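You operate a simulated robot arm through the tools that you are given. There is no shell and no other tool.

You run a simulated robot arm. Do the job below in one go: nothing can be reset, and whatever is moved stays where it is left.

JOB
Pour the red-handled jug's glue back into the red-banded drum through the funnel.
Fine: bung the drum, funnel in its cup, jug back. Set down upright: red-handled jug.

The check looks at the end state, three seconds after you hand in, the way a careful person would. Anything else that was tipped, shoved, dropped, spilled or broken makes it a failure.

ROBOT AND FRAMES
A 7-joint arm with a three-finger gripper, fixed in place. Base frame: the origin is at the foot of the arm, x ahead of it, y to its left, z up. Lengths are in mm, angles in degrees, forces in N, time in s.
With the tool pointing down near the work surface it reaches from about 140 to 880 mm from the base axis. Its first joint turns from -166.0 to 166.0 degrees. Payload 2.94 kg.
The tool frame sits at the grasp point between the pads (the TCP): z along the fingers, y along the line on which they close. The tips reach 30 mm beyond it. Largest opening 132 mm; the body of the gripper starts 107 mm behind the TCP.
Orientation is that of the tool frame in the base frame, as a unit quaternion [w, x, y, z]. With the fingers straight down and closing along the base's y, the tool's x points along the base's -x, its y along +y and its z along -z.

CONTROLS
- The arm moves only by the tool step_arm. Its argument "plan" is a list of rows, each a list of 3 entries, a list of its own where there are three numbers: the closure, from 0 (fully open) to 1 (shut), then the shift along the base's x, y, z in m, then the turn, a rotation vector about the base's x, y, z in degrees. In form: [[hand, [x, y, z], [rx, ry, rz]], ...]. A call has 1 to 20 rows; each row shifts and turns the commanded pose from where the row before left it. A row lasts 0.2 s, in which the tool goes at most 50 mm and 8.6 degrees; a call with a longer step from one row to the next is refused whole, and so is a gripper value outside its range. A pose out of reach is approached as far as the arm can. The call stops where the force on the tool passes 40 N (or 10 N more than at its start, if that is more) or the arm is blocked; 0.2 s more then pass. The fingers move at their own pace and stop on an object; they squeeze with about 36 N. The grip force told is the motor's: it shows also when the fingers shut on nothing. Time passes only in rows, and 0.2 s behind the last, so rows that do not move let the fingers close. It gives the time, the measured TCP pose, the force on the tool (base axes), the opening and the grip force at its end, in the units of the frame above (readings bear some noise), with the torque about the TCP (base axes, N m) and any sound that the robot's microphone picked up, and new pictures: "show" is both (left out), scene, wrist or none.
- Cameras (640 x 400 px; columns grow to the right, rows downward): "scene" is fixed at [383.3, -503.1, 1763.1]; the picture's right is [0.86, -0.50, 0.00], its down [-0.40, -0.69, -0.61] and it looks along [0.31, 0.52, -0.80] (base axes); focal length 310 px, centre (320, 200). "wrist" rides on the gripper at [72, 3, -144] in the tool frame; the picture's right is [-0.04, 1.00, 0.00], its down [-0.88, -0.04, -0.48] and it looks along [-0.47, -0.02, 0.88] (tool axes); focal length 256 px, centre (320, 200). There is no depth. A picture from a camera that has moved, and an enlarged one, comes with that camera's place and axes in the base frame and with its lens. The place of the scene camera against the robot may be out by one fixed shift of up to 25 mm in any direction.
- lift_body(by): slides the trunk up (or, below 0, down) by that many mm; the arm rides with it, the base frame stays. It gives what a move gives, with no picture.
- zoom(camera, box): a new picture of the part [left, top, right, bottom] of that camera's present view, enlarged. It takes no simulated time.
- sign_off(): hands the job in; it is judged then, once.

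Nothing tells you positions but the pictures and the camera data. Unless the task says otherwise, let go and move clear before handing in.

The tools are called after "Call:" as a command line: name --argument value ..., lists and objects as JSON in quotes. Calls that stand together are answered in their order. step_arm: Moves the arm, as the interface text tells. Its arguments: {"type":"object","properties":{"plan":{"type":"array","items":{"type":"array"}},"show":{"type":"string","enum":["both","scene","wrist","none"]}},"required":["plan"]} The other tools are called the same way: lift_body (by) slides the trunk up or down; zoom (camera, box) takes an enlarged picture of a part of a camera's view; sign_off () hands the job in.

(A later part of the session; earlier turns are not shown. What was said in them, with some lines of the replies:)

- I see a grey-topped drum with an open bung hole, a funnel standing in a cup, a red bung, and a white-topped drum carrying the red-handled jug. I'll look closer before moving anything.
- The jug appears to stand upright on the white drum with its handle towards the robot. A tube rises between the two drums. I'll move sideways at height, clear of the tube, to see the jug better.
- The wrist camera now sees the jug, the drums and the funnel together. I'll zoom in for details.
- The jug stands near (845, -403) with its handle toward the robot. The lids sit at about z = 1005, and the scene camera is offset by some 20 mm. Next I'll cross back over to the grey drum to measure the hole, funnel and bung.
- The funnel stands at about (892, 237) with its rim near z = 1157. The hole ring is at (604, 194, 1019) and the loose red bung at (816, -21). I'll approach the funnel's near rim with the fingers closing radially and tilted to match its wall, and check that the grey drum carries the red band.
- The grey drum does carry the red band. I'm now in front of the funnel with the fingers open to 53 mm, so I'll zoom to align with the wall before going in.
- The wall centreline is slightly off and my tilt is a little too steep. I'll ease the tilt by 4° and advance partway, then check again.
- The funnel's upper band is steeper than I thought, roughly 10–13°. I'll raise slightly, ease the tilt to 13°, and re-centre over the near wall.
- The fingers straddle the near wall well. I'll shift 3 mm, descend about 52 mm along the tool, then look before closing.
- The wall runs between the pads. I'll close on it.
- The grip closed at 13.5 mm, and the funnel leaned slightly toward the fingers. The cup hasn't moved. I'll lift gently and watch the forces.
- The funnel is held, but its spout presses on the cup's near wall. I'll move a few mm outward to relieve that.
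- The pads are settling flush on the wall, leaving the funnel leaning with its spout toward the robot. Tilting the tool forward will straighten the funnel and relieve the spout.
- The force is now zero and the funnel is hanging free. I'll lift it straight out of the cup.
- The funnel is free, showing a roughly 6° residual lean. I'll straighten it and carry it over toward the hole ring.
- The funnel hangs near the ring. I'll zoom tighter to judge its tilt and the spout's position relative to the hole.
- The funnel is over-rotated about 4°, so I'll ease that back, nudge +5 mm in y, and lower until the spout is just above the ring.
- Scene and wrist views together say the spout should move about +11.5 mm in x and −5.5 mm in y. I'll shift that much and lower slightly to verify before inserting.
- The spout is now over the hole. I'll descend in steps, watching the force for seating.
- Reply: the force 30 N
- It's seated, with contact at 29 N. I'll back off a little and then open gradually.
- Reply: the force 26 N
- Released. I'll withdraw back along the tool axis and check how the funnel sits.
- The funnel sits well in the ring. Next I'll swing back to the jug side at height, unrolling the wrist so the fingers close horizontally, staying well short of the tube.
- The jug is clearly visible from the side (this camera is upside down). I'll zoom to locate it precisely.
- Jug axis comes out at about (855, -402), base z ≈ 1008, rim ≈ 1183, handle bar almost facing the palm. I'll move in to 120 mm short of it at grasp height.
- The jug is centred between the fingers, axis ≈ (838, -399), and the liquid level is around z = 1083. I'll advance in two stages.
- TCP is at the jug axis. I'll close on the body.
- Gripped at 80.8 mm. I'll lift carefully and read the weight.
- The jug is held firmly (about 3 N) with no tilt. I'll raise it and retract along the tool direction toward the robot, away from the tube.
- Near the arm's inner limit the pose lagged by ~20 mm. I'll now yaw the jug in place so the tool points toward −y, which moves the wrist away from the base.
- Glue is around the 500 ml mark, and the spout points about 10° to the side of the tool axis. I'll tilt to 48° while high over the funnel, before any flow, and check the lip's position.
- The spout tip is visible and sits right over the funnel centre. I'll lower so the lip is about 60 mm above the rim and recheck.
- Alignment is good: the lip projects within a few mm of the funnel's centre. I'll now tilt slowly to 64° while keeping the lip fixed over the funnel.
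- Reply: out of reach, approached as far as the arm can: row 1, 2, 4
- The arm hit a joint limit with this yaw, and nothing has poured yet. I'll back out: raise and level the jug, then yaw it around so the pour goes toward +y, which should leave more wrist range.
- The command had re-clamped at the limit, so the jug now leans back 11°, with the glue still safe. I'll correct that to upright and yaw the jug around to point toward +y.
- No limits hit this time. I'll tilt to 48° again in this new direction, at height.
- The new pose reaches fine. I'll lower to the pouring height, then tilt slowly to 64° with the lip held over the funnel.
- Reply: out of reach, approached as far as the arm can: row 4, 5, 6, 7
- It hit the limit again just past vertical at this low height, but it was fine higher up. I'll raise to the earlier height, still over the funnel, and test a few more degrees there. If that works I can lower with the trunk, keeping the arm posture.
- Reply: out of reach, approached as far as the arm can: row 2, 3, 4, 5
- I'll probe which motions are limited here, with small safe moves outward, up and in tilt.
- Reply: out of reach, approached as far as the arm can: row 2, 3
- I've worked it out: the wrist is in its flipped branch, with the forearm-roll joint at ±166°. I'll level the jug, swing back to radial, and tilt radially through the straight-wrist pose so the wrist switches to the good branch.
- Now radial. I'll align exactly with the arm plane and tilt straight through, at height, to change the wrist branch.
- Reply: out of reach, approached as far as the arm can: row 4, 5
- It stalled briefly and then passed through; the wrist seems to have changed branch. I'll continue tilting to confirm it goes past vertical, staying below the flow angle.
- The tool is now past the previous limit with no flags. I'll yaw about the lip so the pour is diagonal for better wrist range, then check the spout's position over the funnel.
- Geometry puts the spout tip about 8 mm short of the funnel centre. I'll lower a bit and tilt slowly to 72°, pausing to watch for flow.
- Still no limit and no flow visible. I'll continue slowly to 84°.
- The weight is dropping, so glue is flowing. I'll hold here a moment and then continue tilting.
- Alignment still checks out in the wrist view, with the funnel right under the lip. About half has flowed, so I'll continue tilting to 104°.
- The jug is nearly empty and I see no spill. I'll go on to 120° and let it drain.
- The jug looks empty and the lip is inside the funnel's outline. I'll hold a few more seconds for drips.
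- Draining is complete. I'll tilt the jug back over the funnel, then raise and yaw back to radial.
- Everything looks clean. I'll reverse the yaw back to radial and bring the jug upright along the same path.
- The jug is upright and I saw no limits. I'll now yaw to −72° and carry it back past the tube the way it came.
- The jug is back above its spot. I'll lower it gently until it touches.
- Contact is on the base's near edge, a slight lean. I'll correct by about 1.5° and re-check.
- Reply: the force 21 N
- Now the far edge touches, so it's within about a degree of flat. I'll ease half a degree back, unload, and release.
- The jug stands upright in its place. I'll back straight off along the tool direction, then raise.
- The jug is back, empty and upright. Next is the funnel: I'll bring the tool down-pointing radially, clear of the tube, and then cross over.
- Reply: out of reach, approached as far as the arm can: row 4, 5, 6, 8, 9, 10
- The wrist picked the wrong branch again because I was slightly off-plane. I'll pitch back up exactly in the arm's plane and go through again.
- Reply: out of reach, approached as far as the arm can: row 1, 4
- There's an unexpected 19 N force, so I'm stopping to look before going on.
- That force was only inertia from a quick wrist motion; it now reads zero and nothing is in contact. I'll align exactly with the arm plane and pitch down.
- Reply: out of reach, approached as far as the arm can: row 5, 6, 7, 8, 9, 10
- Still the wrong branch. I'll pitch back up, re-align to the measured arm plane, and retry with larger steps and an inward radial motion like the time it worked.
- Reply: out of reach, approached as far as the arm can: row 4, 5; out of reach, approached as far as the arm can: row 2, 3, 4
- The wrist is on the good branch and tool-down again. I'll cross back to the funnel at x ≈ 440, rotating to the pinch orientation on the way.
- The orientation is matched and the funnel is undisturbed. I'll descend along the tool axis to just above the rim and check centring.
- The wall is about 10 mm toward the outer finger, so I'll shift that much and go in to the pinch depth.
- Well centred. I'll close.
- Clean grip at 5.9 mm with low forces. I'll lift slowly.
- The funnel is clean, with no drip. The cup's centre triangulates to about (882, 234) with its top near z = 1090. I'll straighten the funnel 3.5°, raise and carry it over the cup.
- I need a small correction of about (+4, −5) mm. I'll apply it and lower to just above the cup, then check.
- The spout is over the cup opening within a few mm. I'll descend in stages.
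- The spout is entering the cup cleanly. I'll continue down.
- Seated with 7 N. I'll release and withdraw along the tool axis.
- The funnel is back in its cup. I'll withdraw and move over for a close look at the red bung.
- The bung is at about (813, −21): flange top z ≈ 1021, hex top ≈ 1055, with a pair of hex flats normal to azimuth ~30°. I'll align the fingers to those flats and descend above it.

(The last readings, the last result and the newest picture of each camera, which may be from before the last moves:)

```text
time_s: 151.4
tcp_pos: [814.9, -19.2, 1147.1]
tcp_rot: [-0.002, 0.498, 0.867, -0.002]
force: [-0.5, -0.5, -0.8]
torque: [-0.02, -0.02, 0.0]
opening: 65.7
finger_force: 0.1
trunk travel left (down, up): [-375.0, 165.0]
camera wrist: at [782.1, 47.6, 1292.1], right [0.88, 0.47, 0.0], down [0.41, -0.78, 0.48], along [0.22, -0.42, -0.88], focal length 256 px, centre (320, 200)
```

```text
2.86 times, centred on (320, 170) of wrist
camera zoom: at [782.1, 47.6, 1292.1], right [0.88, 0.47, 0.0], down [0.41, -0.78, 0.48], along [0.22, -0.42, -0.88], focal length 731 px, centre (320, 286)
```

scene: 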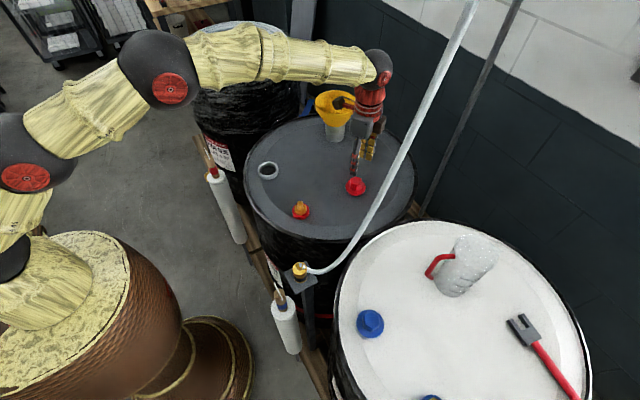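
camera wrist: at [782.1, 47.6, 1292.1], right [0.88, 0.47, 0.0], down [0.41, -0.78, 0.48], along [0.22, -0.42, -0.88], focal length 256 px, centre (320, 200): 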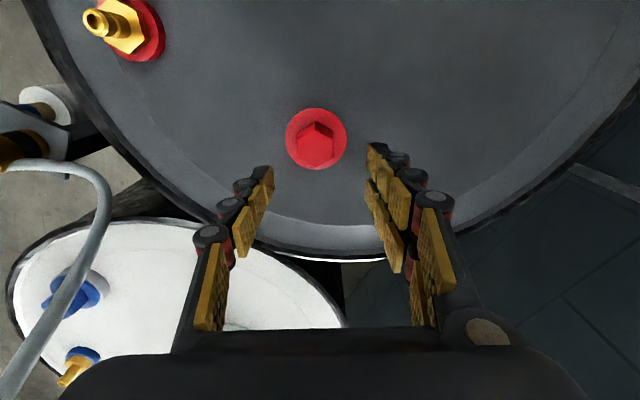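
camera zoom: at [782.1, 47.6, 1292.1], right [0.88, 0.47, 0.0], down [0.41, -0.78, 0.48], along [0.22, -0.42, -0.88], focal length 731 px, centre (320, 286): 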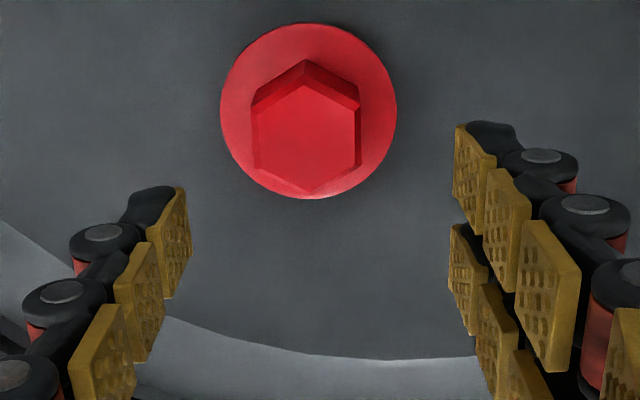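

The flats line up with the pads. I'll shift ~4 mm to centre and descend to the hex.

Call:
step_arm --plan '[[0.5, [-0.003, -0.003, -0.02], [0, 0, 0]], [0.5, [0, 0, -0.03], [0, 0, 0]], [0.5, [0, 0, -0.02], [0, 0, 0]], [0.5, [0, 0, 0], [0, 0, 0]]]' --show "none"

Call:
zoom --camera "wrist" --box '[220, 80, 420, 240]'

Call:
zoom --camera "scene" --box '[310, 110, 410, 210]'

```text
time_s: 152.4
tcp_pos: [811.7, -21.0, 1077.1]
tcp_rot: [-0.001, 0.498, 0.867, -0.002]
force: [0.3, 0.6, -0.3]
torque: [0.0, -0.03, -0.02]
opening: 65.9
finger_force: 0.0
trunk travel left (down, up): [-375.0, 165.0]
```

```text
2.50 times, centred on (320, 160) of wrist
camera zoom: at [779.3, 44.3, 1223.3], right [0.88, 0.47, 0.0], down [0.41, -0.78, 0.48], along [0.22, -0.42, -0.88], focal length 640 px, centre (320, 300)
```

zoom: 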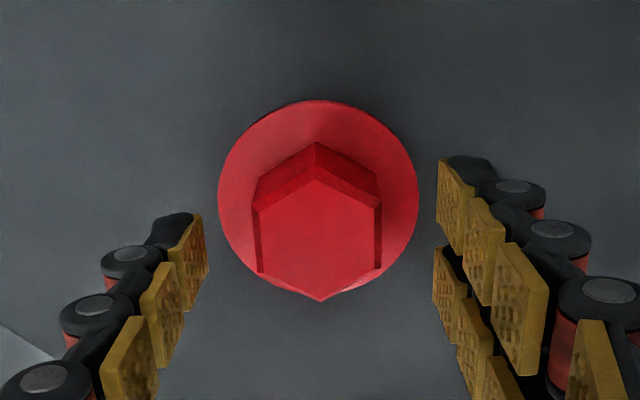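

```text
4.00 times, centred on (360, 160) of scene
camera zoom: at [383.3, -503.1, 1763.1], right [0.86, -0.5, 0.0], down [-0.4, -0.69, -0.61], along [0.31, 0.52, -0.8], focal length 1238 px, centre (160, 360)
```

zoom: 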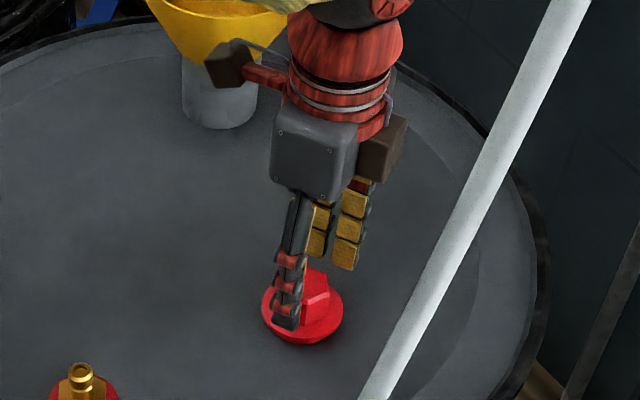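

Centred on the hex. I'll descend 20 mm and close on it.

Call:
step_arm --plan '[[0.5, [0, 0, -0.012], [0, 0, 0]], [0.5, [0, 0, -0.009], [0, 0, 0]], [0.5, [0, 0, 0], [0, 0, 0]], [0.7, [0, 0, 0], [0, 0, 0]], [0.85, [0, 0, 0], [0, 0, 0]], [0.9, [0, 0, 0], [0, 0, 0]], [0.9, [0, 0, 0], [0, 0, 0]]]'

Call:
zoom --camera "scene" --box '[310, 110, 410, 210]'

```text
time_s: 154.0
tcp_pos: [812.4, -20.9, 1060.4]
tcp_rot: [0.0, 0.497, 0.868, -0.001]
force: [5.3, 1.6, 16.8]
torque: [-0.15, 0.19, 0.01]
opening: 48.0
finger_force: 36.0
trunk travel left (down, up): [-375.0, 165.0]
camera wrist: at [779.2, 45.0, 1204.1], right [0.88, 0.47, 0.0], down [0.41, -0.78, 0.48], along [0.22, -0.42, -0.88], focal length 256 px, centre (320, 200)
```

scene: 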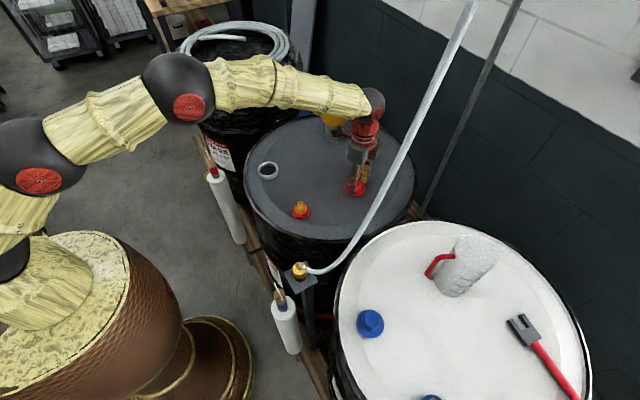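
wrist: 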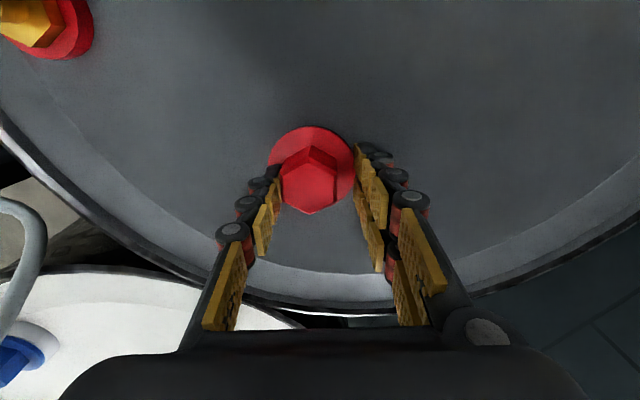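

```text
4.00 times, centred on (360, 160) of scene
camera zoom: at [383.3, -503.1, 1763.1], right [0.86, -0.5, 0.0], down [-0.4, -0.69, -0.61], along [0.31, 0.52, -0.8], focal length 1238 px, centre (160, 360)
```

zoom: 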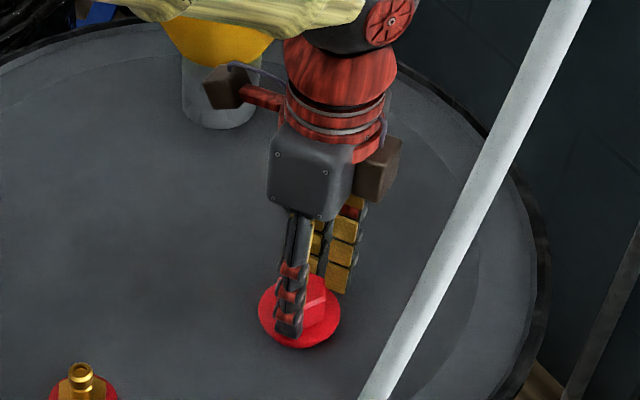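

The tips are bearing on the flange and stopping the closing. I'll open slightly, raise 7 mm and close again.

Call:
step_arm --plan '[[0.55, [0, 0, 0.003], [0, 0, 0]], [0.55, [0, 0, 0.008], [0, 0, 0]], [0.55, [0, 0, 0], [0, 0, 0]], [0.75, [0, 0, 0], [0, 0, 0]], [0.9, [0, 0, 0], [0, 0, 0]], [0.9, [0, 0, 0], [0, 0, 0]], [0.9, [0, 0, 0], [0, 0, 0]]]'

Call:
zoom --camera "wrist" --box '[220, 80, 420, 240]'

Call:
zoom --camera "scene" --box '[320, 140, 400, 210]'

```text
time_s: 155.6
tcp_pos: [811.9, -21.4, 1067.7]
tcp_rot: [0.0, 0.497, 0.867, -0.003]
force: [-0.2, 0.3, -1.0]
torque: [-0.03, 0.02, -0.01]
opening: 35.0
finger_force: 35.6
trunk travel left (down, up): [-375.0, 165.0]
camera wrist: at [779.0, 45.0, 1213.1], right [0.88, 0.47, -0.01], down [0.41, -0.78, 0.48], along [0.22, -0.42, -0.88], focal length 256 px, centre (320, 200)
```

scene: 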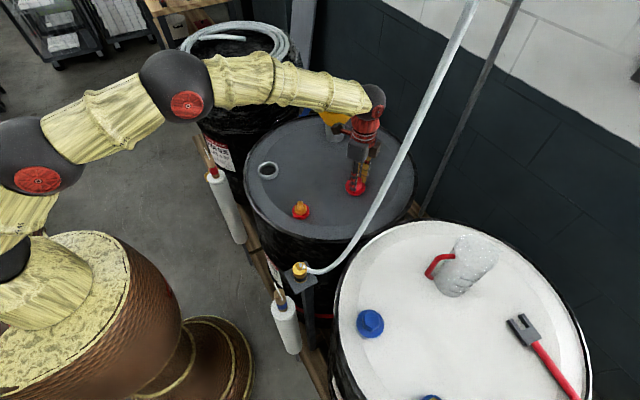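
wrist: 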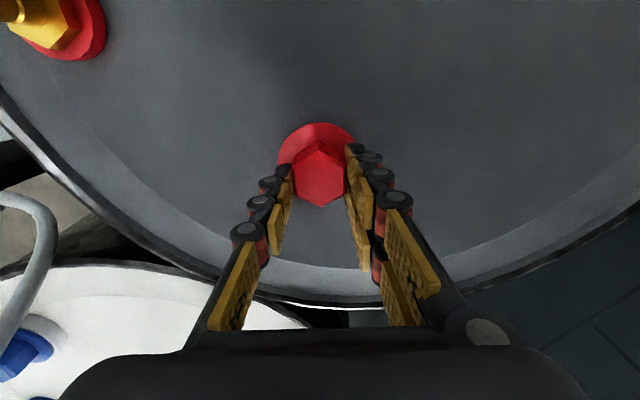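

```text
2.50 times, centred on (320, 160) of wrist
camera zoom: at [779.0, 45.0, 1213.1], right [0.88, 0.47, -0.01], down [0.41, -0.78, 0.48], along [0.22, -0.42, -0.88], focal length 640 px, centre (320, 300)
```

zoom: 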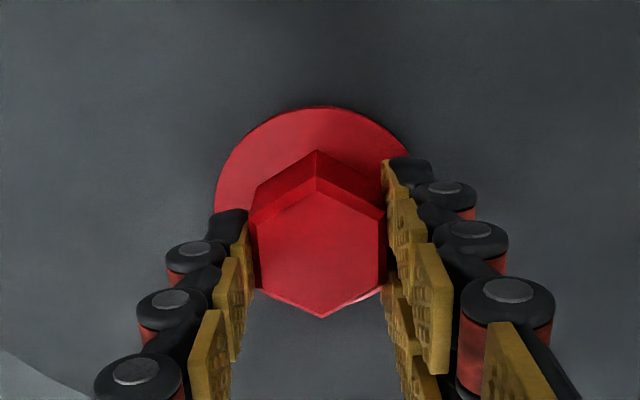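

```text
5.71 times, centred on (360, 175) of scene
camera zoom: at [383.3, -503.1, 1763.1], right [0.86, -0.5, 0.0], down [-0.4, -0.69, -0.61], along [0.31, 0.52, -0.8], focal length 1768 px, centre (91, 343)
```

zoom: 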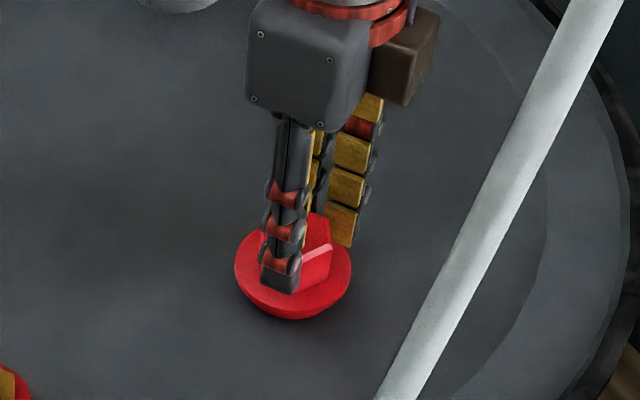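

Gripped on the flats (35 mm). I'll lift it.

Call:
step_arm --plan '[[1.0, [0, 0, 0], [0, 0, 0]], [1.0, [0, 0, 0.005], [0, 0, 0]], [1.0, [0, 0, 0.01], [0, 0, 0]], [1.0, [0, 0, 0.02], [0, 0, 0]], [1.0, [0, 0, 0.03], [0, 0, 0]], [1.0, [0, 0, 0], [0, 0, 0]]]'

Call:
zoom --camera "scene" --box '[320, 120, 400, 200]'

Call:
zoom --camera "wrist" --box '[220, 80, 420, 240]'

```text
time_s: 157.0
tcp_pos: [810.9, -19.6, 1131.4]
tcp_rot: [-0.002, 0.497, 0.867, -0.004]
force: [-0.1, 0.1, -1.0]
torque: [0.02, 0.01, -0.02]
opening: 34.9
finger_force: 36.5
trunk travel left (down, up): [-375.0, 165.0]
camera wrist: at [779.5, 46.2, 1276.9], right [0.88, 0.47, -0.01], down [0.41, -0.78, 0.48], along [0.22, -0.42, -0.88], focal length 256 px, centre (320, 200)
```

scene: 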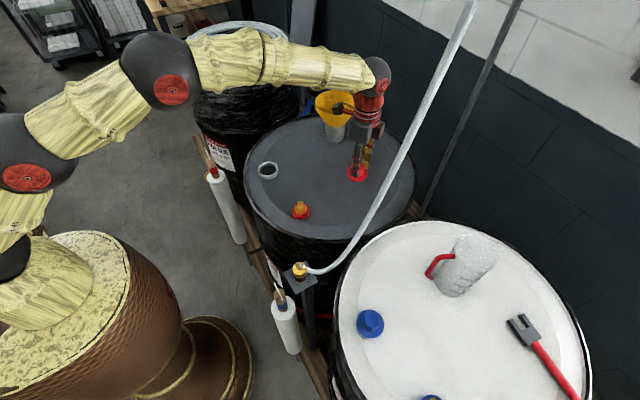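
wrist: 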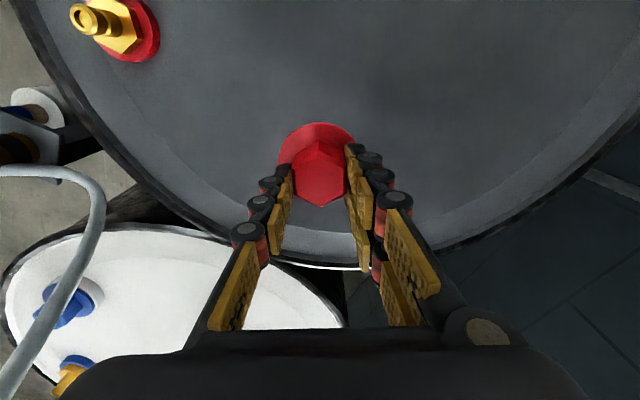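

```text
5.00 times, centred on (360, 160) of scene
camera zoom: at [383.3, -503.1, 1763.1], right [0.86, -0.5, 0.0], down [-0.4, -0.69, -0.61], along [0.31, 0.52, -0.8], focal length 1547 px, centre (120, 400)
```

zoom: 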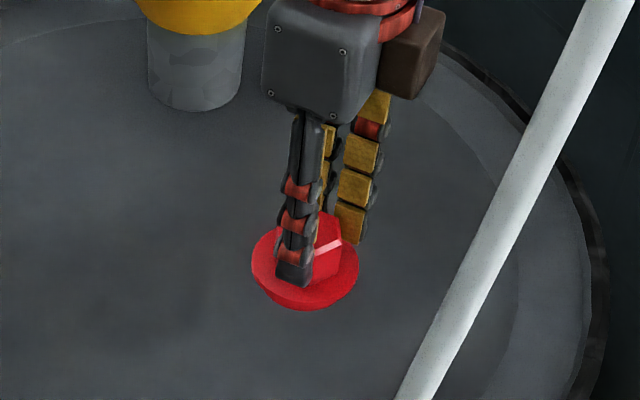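

```text
2.50 times, centred on (320, 160) of wrist
camera zoom: at [779.5, 46.2, 1276.9], right [0.88, 0.47, -0.01], down [0.41, -0.78, 0.48], along [0.22, -0.42, -0.88], focal length 640 px, centre (320, 300)
```

zoom: 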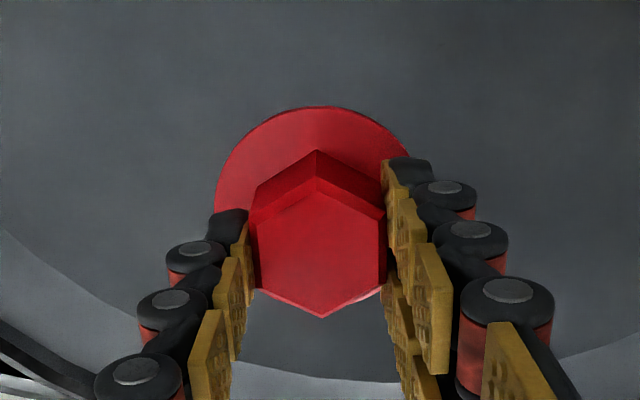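

The bung is lifted and level. I'll carry it over to the hole ring.

Call:
step_arm --plan '[[1.0, [-0.01, 0.01, 0.03], [0, 0, 0]], [1.0, [-0.02, 0.02, 0.02], [0, 0, 0]], [1.0, [-0.028, 0.029, 0], [0, 0, 0]], [1.0, [-0.03, 0.031, 0], [0, 0, 0]], [1.0, [-0.03, 0.031, 0], [0, 0, 0]], [1.0, [-0.03, 0.031, 0], [0, 0, 0]], [1.0, [-0.028, 0.029, 0], [0, 0, 0]], [1.0, [-0.02, 0.021, 0], [0, 0, 0]], [1.0, [-0.011, 0.012, 0], [0, 0, 0]], [1.0, [0, 0, -0.03], [0, 0, 0]], [1.0, [0, 0, -0.02], [0, 0, 0]], [1.0, [0, 0, 0], [0, 0, 0]]]'

Call:
zoom --camera "scene" --box '[225, 100, 325, 200]'

Call:
zoom --camera "wrist" --box '[220, 60, 420, 220]'

```text
time_s: 159.6
tcp_pos: [604.5, 192.5, 1131.5]
tcp_rot: [-0.001, 0.497, 0.868, -0.002]
force: [0.4, 0.1, 1.1]
torque: [0.0, 0.0, -0.03]
opening: 34.9
finger_force: 35.9
trunk travel left (down, up): [-375.0, 165.0]
camera wrist: at [572.1, 258.5, 1277.3], right [0.88, 0.47, 0.0], down [0.41, -0.78, 0.48], along [0.22, -0.42, -0.88], focal length 256 px, centre (320, 200)
```

scene: 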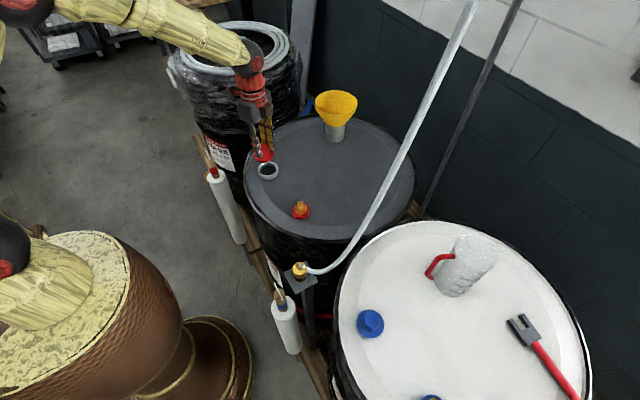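
wrist: 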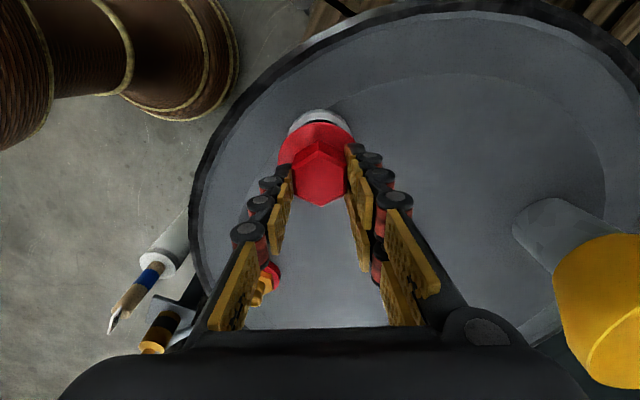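

```text
4.00 times, centred on (275, 150) of scene
camera zoom: at [383.3, -503.1, 1763.1], right [0.86, -0.5, 0.0], down [-0.4, -0.69, -0.61], along [0.31, 0.52, -0.8], focal length 1238 px, centre (500, 400)
```

zoom: 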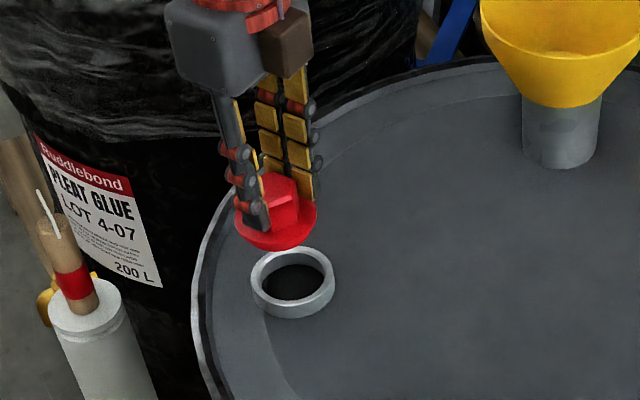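

```text
2.50 times, centred on (320, 140) of wrist
camera zoom: at [572.1, 258.5, 1277.3], right [0.88, 0.47, 0.0], down [0.41, -0.78, 0.48], along [0.22, -0.42, -0.88], focal length 640 px, centre (320, 350)
```

zoom: 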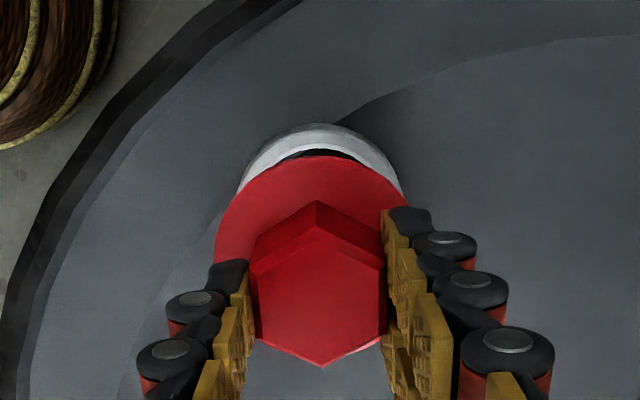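

Nearly aligned. I'll lower to just above the ring, with a small correction, and look closely.

Call:
step_arm --plan '[[1.0, [0.0014, -0.0015, -0.02], [0, 0, 0]], [1.0, [0, 0, -0.022], [0, 0, 0]], [1.0, [0, 0, 0], [0, 0, 0]]]' --show "none"

Call:
zoom --camera "scene" --box '[240, 130, 300, 190]'

Call:
zoom --camera "wrist" --box '[240, 80, 400, 220]'

```text
time_s: 160.4
tcp_pos: [606.3, 190.7, 1092.6]
tcp_rot: [-0.001, 0.498, 0.867, -0.002]
force: [-0.2, -0.1, -0.5]
torque: [0.0, -0.01, -0.01]
opening: 34.9
finger_force: 36.1
trunk travel left (down, up): [-375.0, 165.0]
```

```text
6.67 times, centred on (270, 160) of scene
camera zoom: at [383.3, -503.1, 1763.1], right [0.86, -0.5, 0.0], down [-0.4, -0.69, -0.61], along [0.31, 0.52, -0.8], focal length 2063 px, centre (653, 467)
```

zoom: 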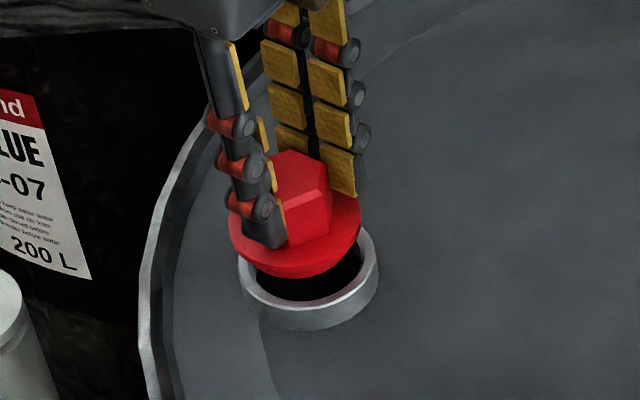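

```text
2.86 times, centred on (320, 150) of wrist
camera zoom: at [573.4, 257.7, 1236.6], right [0.88, 0.47, 0.0], down [0.41, -0.78, 0.48], along [0.22, -0.42, -0.88], focal length 731 px, centre (320, 343)
```

zoom: 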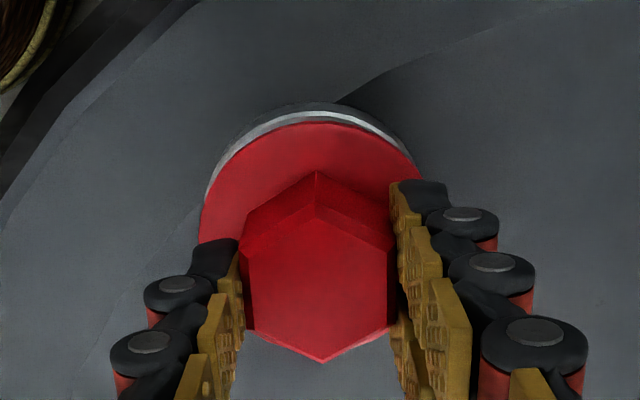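

Both views agree on a shift of about (+1.3, −3.7) mm. I'll apply it and descend gently.

Call:
step_arm --plan '[[1.0, [0.0013, -0.0037, 0], [0, 0, 0]], [1.0, [0, 0, -0.008], [0, 0, 0]], [1.0, [0, 0, 0], [0, 0, 0]]]' --show "none"

Call:
zoom --camera "scene" --box '[240, 130, 300, 190]'

Call:
zoom --camera "wrist" --box '[240, 80, 400, 220]'

```text
time_s: 161.2
tcp_pos: [608.0, 187.5, 1082.1]
tcp_rot: [-0.001, 0.498, 0.867, -0.002]
force: [-0.2, 0.6, -1.0]
torque: [0.05, 0.0, 0.05]
opening: 34.8
finger_force: 35.7
trunk travel left (down, up): [-375.0, 165.0]
```

```text
6.67 times, centred on (270, 160) of scene
camera zoom: at [383.3, -503.1, 1763.1], right [0.86, -0.5, 0.0], down [-0.4, -0.69, -0.61], along [0.31, 0.52, -0.8], focal length 2063 px, centre (653, 467)
```

zoom: 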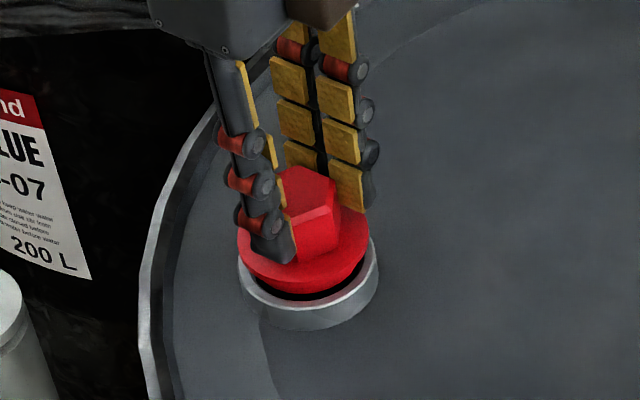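

```text
2.86 times, centred on (320, 150) of wrist
camera zoom: at [575.0, 254.1, 1228.2], right [0.88, 0.47, 0.0], down [0.41, -0.78, 0.48], along [0.22, -0.42, -0.88], focal length 731 px, centre (320, 343)
```

zoom: 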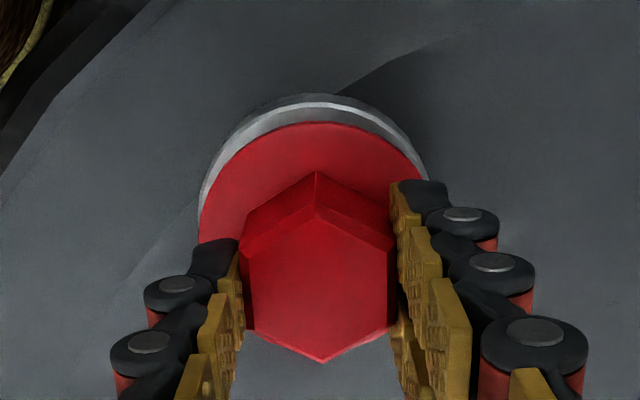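

Aligned within about 1.5 mm. I'll descend slowly, watching the force.

Call:
step_arm --plan '[[1.0, [-0.0003, 0.0007, -0.004], [0, 0, 0]], [1.0, [0, 0, -0.004], [0, 0, 0]], [1.0, [0, 0, 0], [0, 0, 0]]]' --show "none"

```text
time_s: 162.0
tcp_pos: [606.8, 190.2, 1075.1]
tcp_rot: [-0.001, 0.497, 0.868, -0.003]
force: [-0.5, 0.6, -0.6]
torque: [0.0, 0.01, 0.01]
opening: 35.1
finger_force: 36.3
trunk travel left (down, up): [-375.0, 165.0]
```

Call:
step_arm --plan '[[1.0, [0, 0, -0.003], [0, 0, 0]], [1.0, [0, 0, -0.003], [0, 0, 0]], [1.0, [0, 0, 0], [0, 0, 0]]]' --show "none"

Call:
zoom --camera "scene" --box '[240, 130, 300, 190]'

```text
time_s: 162.8
tcp_pos: [606.8, 188.7, 1071.2]
tcp_rot: [0.0, 0.497, 0.868, -0.001]
force: [-6.6, 0.6, 12.6]
torque: [0.29, 0.04, 0.11]
opening: 34.8
finger_force: 36.1
trunk travel left (down, up): [-375.0, 165.0]
```

```text
6.67 times, centred on (270, 160) of scene
camera zoom: at [383.3, -503.1, 1763.1], right [0.86, -0.5, 0.0], down [-0.4, -0.69, -0.61], along [0.31, 0.52, -0.8], focal length 2063 px, centre (653, 467)
```

zoom: 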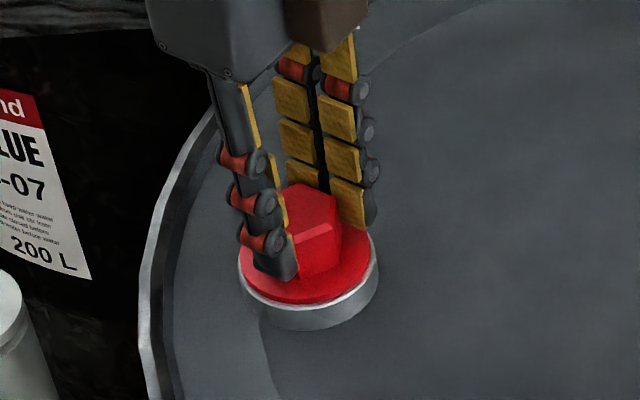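

Contact is at the height expected for the flange resting on the ring. I'll relax the sideways force and press gently to confirm it's seated.

Call:
step_arm --plan '[[1.0, [-0.0015, 0, 0], [0, 0, 0]], [1.0, [0, 0, -0.002], [0, 0, 0]], [1.0, [0, 0, 0], [0, 0, 0]]]' --show "none"

Call:
zoom --camera "scene" --box '[240, 130, 300, 190]'

Call:
zoom --camera "wrist" --box '[240, 80, 400, 220]'

```text
time_s: 163.6
tcp_pos: [606.3, 188.7, 1070.1]
tcp_rot: [0.001, 0.498, 0.867, 0.001]
force: [4.5, -2.8, 30.2]
torque: [0.03, -0.09, -0.03]
opening: 35.0
finger_force: 36.1
trunk travel left (down, up): [-375.0, 165.0]
```

```text
6.67 times, centred on (270, 160) of scene
camera zoom: at [383.3, -503.1, 1763.1], right [0.86, -0.5, 0.0], down [-0.4, -0.69, -0.61], along [0.31, 0.52, -0.8], focal length 2063 px, centre (653, 467)
```

zoom: 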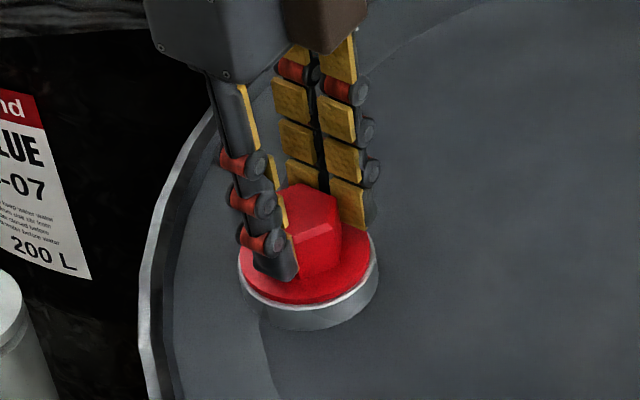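

```text
2.86 times, centred on (320, 150) of wrist
camera zoom: at [573.4, 254.3, 1215.6], right [0.88, 0.47, 0.0], down [0.41, -0.78, 0.48], along [0.22, -0.42, -0.88], focal length 731 px, centre (320, 343)
```

zoom: 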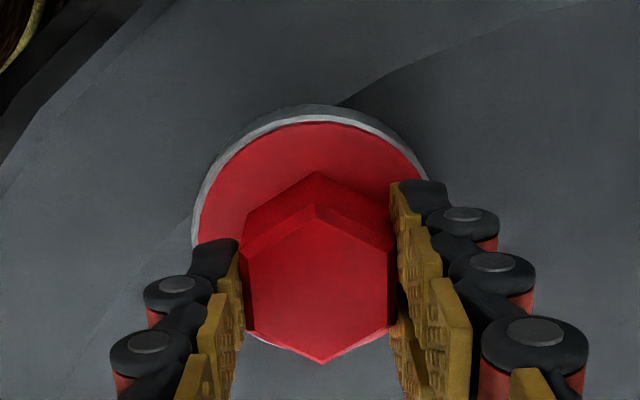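

The torque is ~0 at 30 N and the flange is concentric with the ring, so the bung is flat and seated. I'll unload, release and rise.

Call:
step_arm --plan '[[1.0, [0, 0, 0.002], [0, 0, 0]], [1.0, [0, 0, 0], [0, 0, 0]], [0.7, [0, 0, 0], [0, 0, 0]], [0.55, [0, 0, 0], [0, 0, 0]], [0.5, [0, 0, 0], [0, 0, 0]], [0.5, [0, 0, 0.02], [0, 0, 0]], [0.5, [0, 0, 0.03], [0, 0, 0]], [0.5, [0, 0, 0.04], [0, 0, 0]], [0.5, [0, 0, 0.04], [0, 0, 0]], [0.5, [0, 0, 0.04], [0, 0, 0]], [0.5, [-0.02, 0, 0.04], [0, 0, 0]], [0.5, [-0.03, 0, 0.04], [0, 0, 0]], [0.5, [-0.03, 0, 0.03], [0, 0, 0]], [0.5, [0, 0, 0], [0, 0, 0]]]'

Call:
zoom --camera "scene" --box '[220, 70, 420, 220]'

Call:
zoom --camera "scene" --box '[240, 130, 300, 190]'

Call:
zoom --camera "scene" --box '[320, 210, 600, 400]'

```text
time_s: 166.6
tcp_pos: [525.2, 188.6, 1346.6]
tcp_rot: [-0.002, 0.497, 0.868, -0.003]
force: [-0.2, 0.2, 0.8]
torque: [-0.02, 0.02, 0.02]
opening: 66.0
finger_force: 0.0
trunk travel left (down, up): [-375.0, 165.0]
camera wrist: at [493.3, 254.3, 1491.8], right [0.88, 0.47, -0.01], down [0.41, -0.78, 0.48], along [0.22, -0.42, -0.88], focal length 256 px, centre (320, 200)
```

scene: 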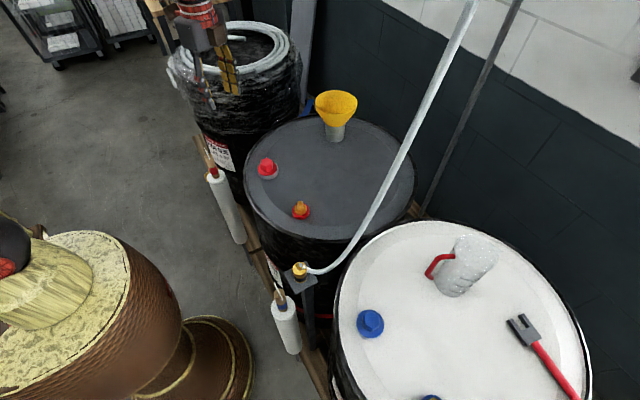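
wrist: 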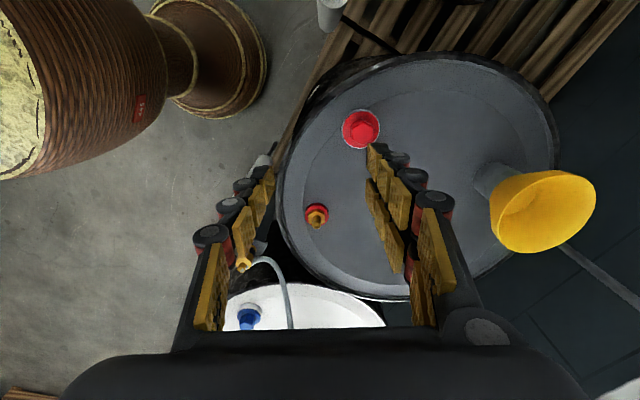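

```text
2.67 times, centred on (320, 145) of scene
camera zoom: at [383.3, -503.1, 1763.1], right [0.86, -0.5, 0.0], down [-0.4, -0.69, -0.61], along [0.31, 0.52, -0.8], focal length 825 px, centre (320, 347)
```

zoom: 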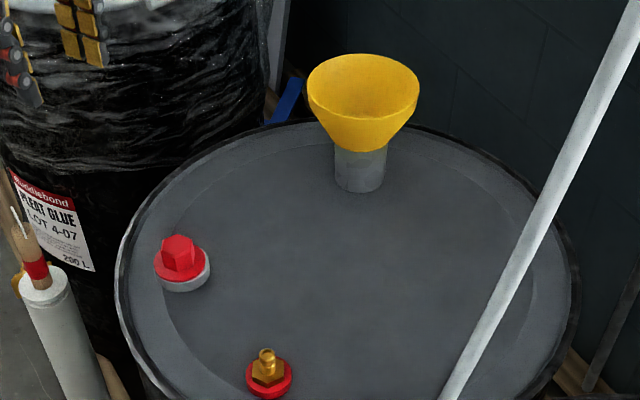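

```text
6.67 times, centred on (270, 160) of scene
camera zoom: at [383.3, -503.1, 1763.1], right [0.86, -0.5, 0.0], down [-0.4, -0.69, -0.61], along [0.31, 0.52, -0.8], focal length 2063 px, centre (653, 467)
```

zoom: 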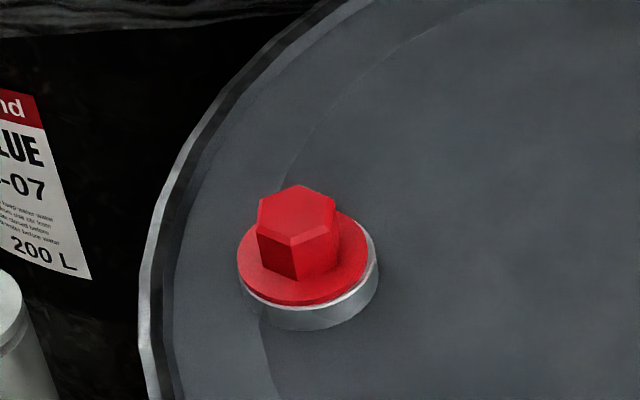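

```text
2.11 times, centred on (460, 305) of scene
camera zoom: at [383.3, -503.1, 1763.1], right [0.86, -0.5, 0.0], down [-0.4, -0.69, -0.61], along [0.31, 0.52, -0.8], focal length 652 px, centre (25, -21)
```

zoom: 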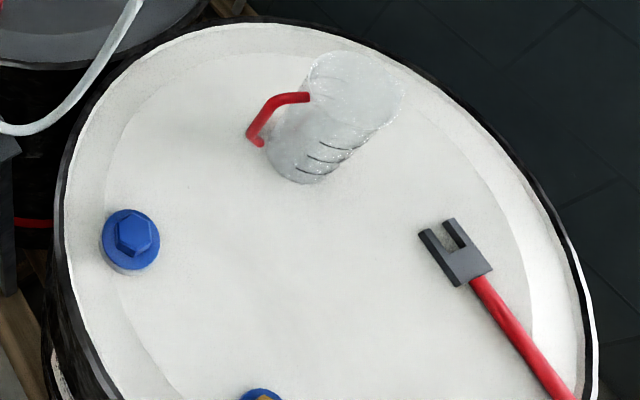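

The glue is in the red-banded drum. The bung sits flat on its ring, the funnel is back in its cup, and the jug stands empty and upright where it was. I see no spills, nothing else moved, and the arm is clear, so I'm handing in.

Call:
sign_off

```text
The job is handed in.
```

I poured the red-handled jug's glue into the red-banded drum through the funnel, and I've handed the job in. In the last pictures:

- **Glue:** the jug looked empty after the pour. I could not see the stream itself because the arm was in the way. The weight in the gripper dropped as I poured, and there was no glue on the lid or around the drum.
- **Bung:** it sits flat on the drum's opening. I pressed it down but did not screw it in.
- **Funnel:** it is back upright in its cup.
- **Jug:** it stands upright within a few millimetres of where it started.
- **Everything else:** the wrench, the hose and the other bungs look untouched.

The arm is open, raised and clear of everything.
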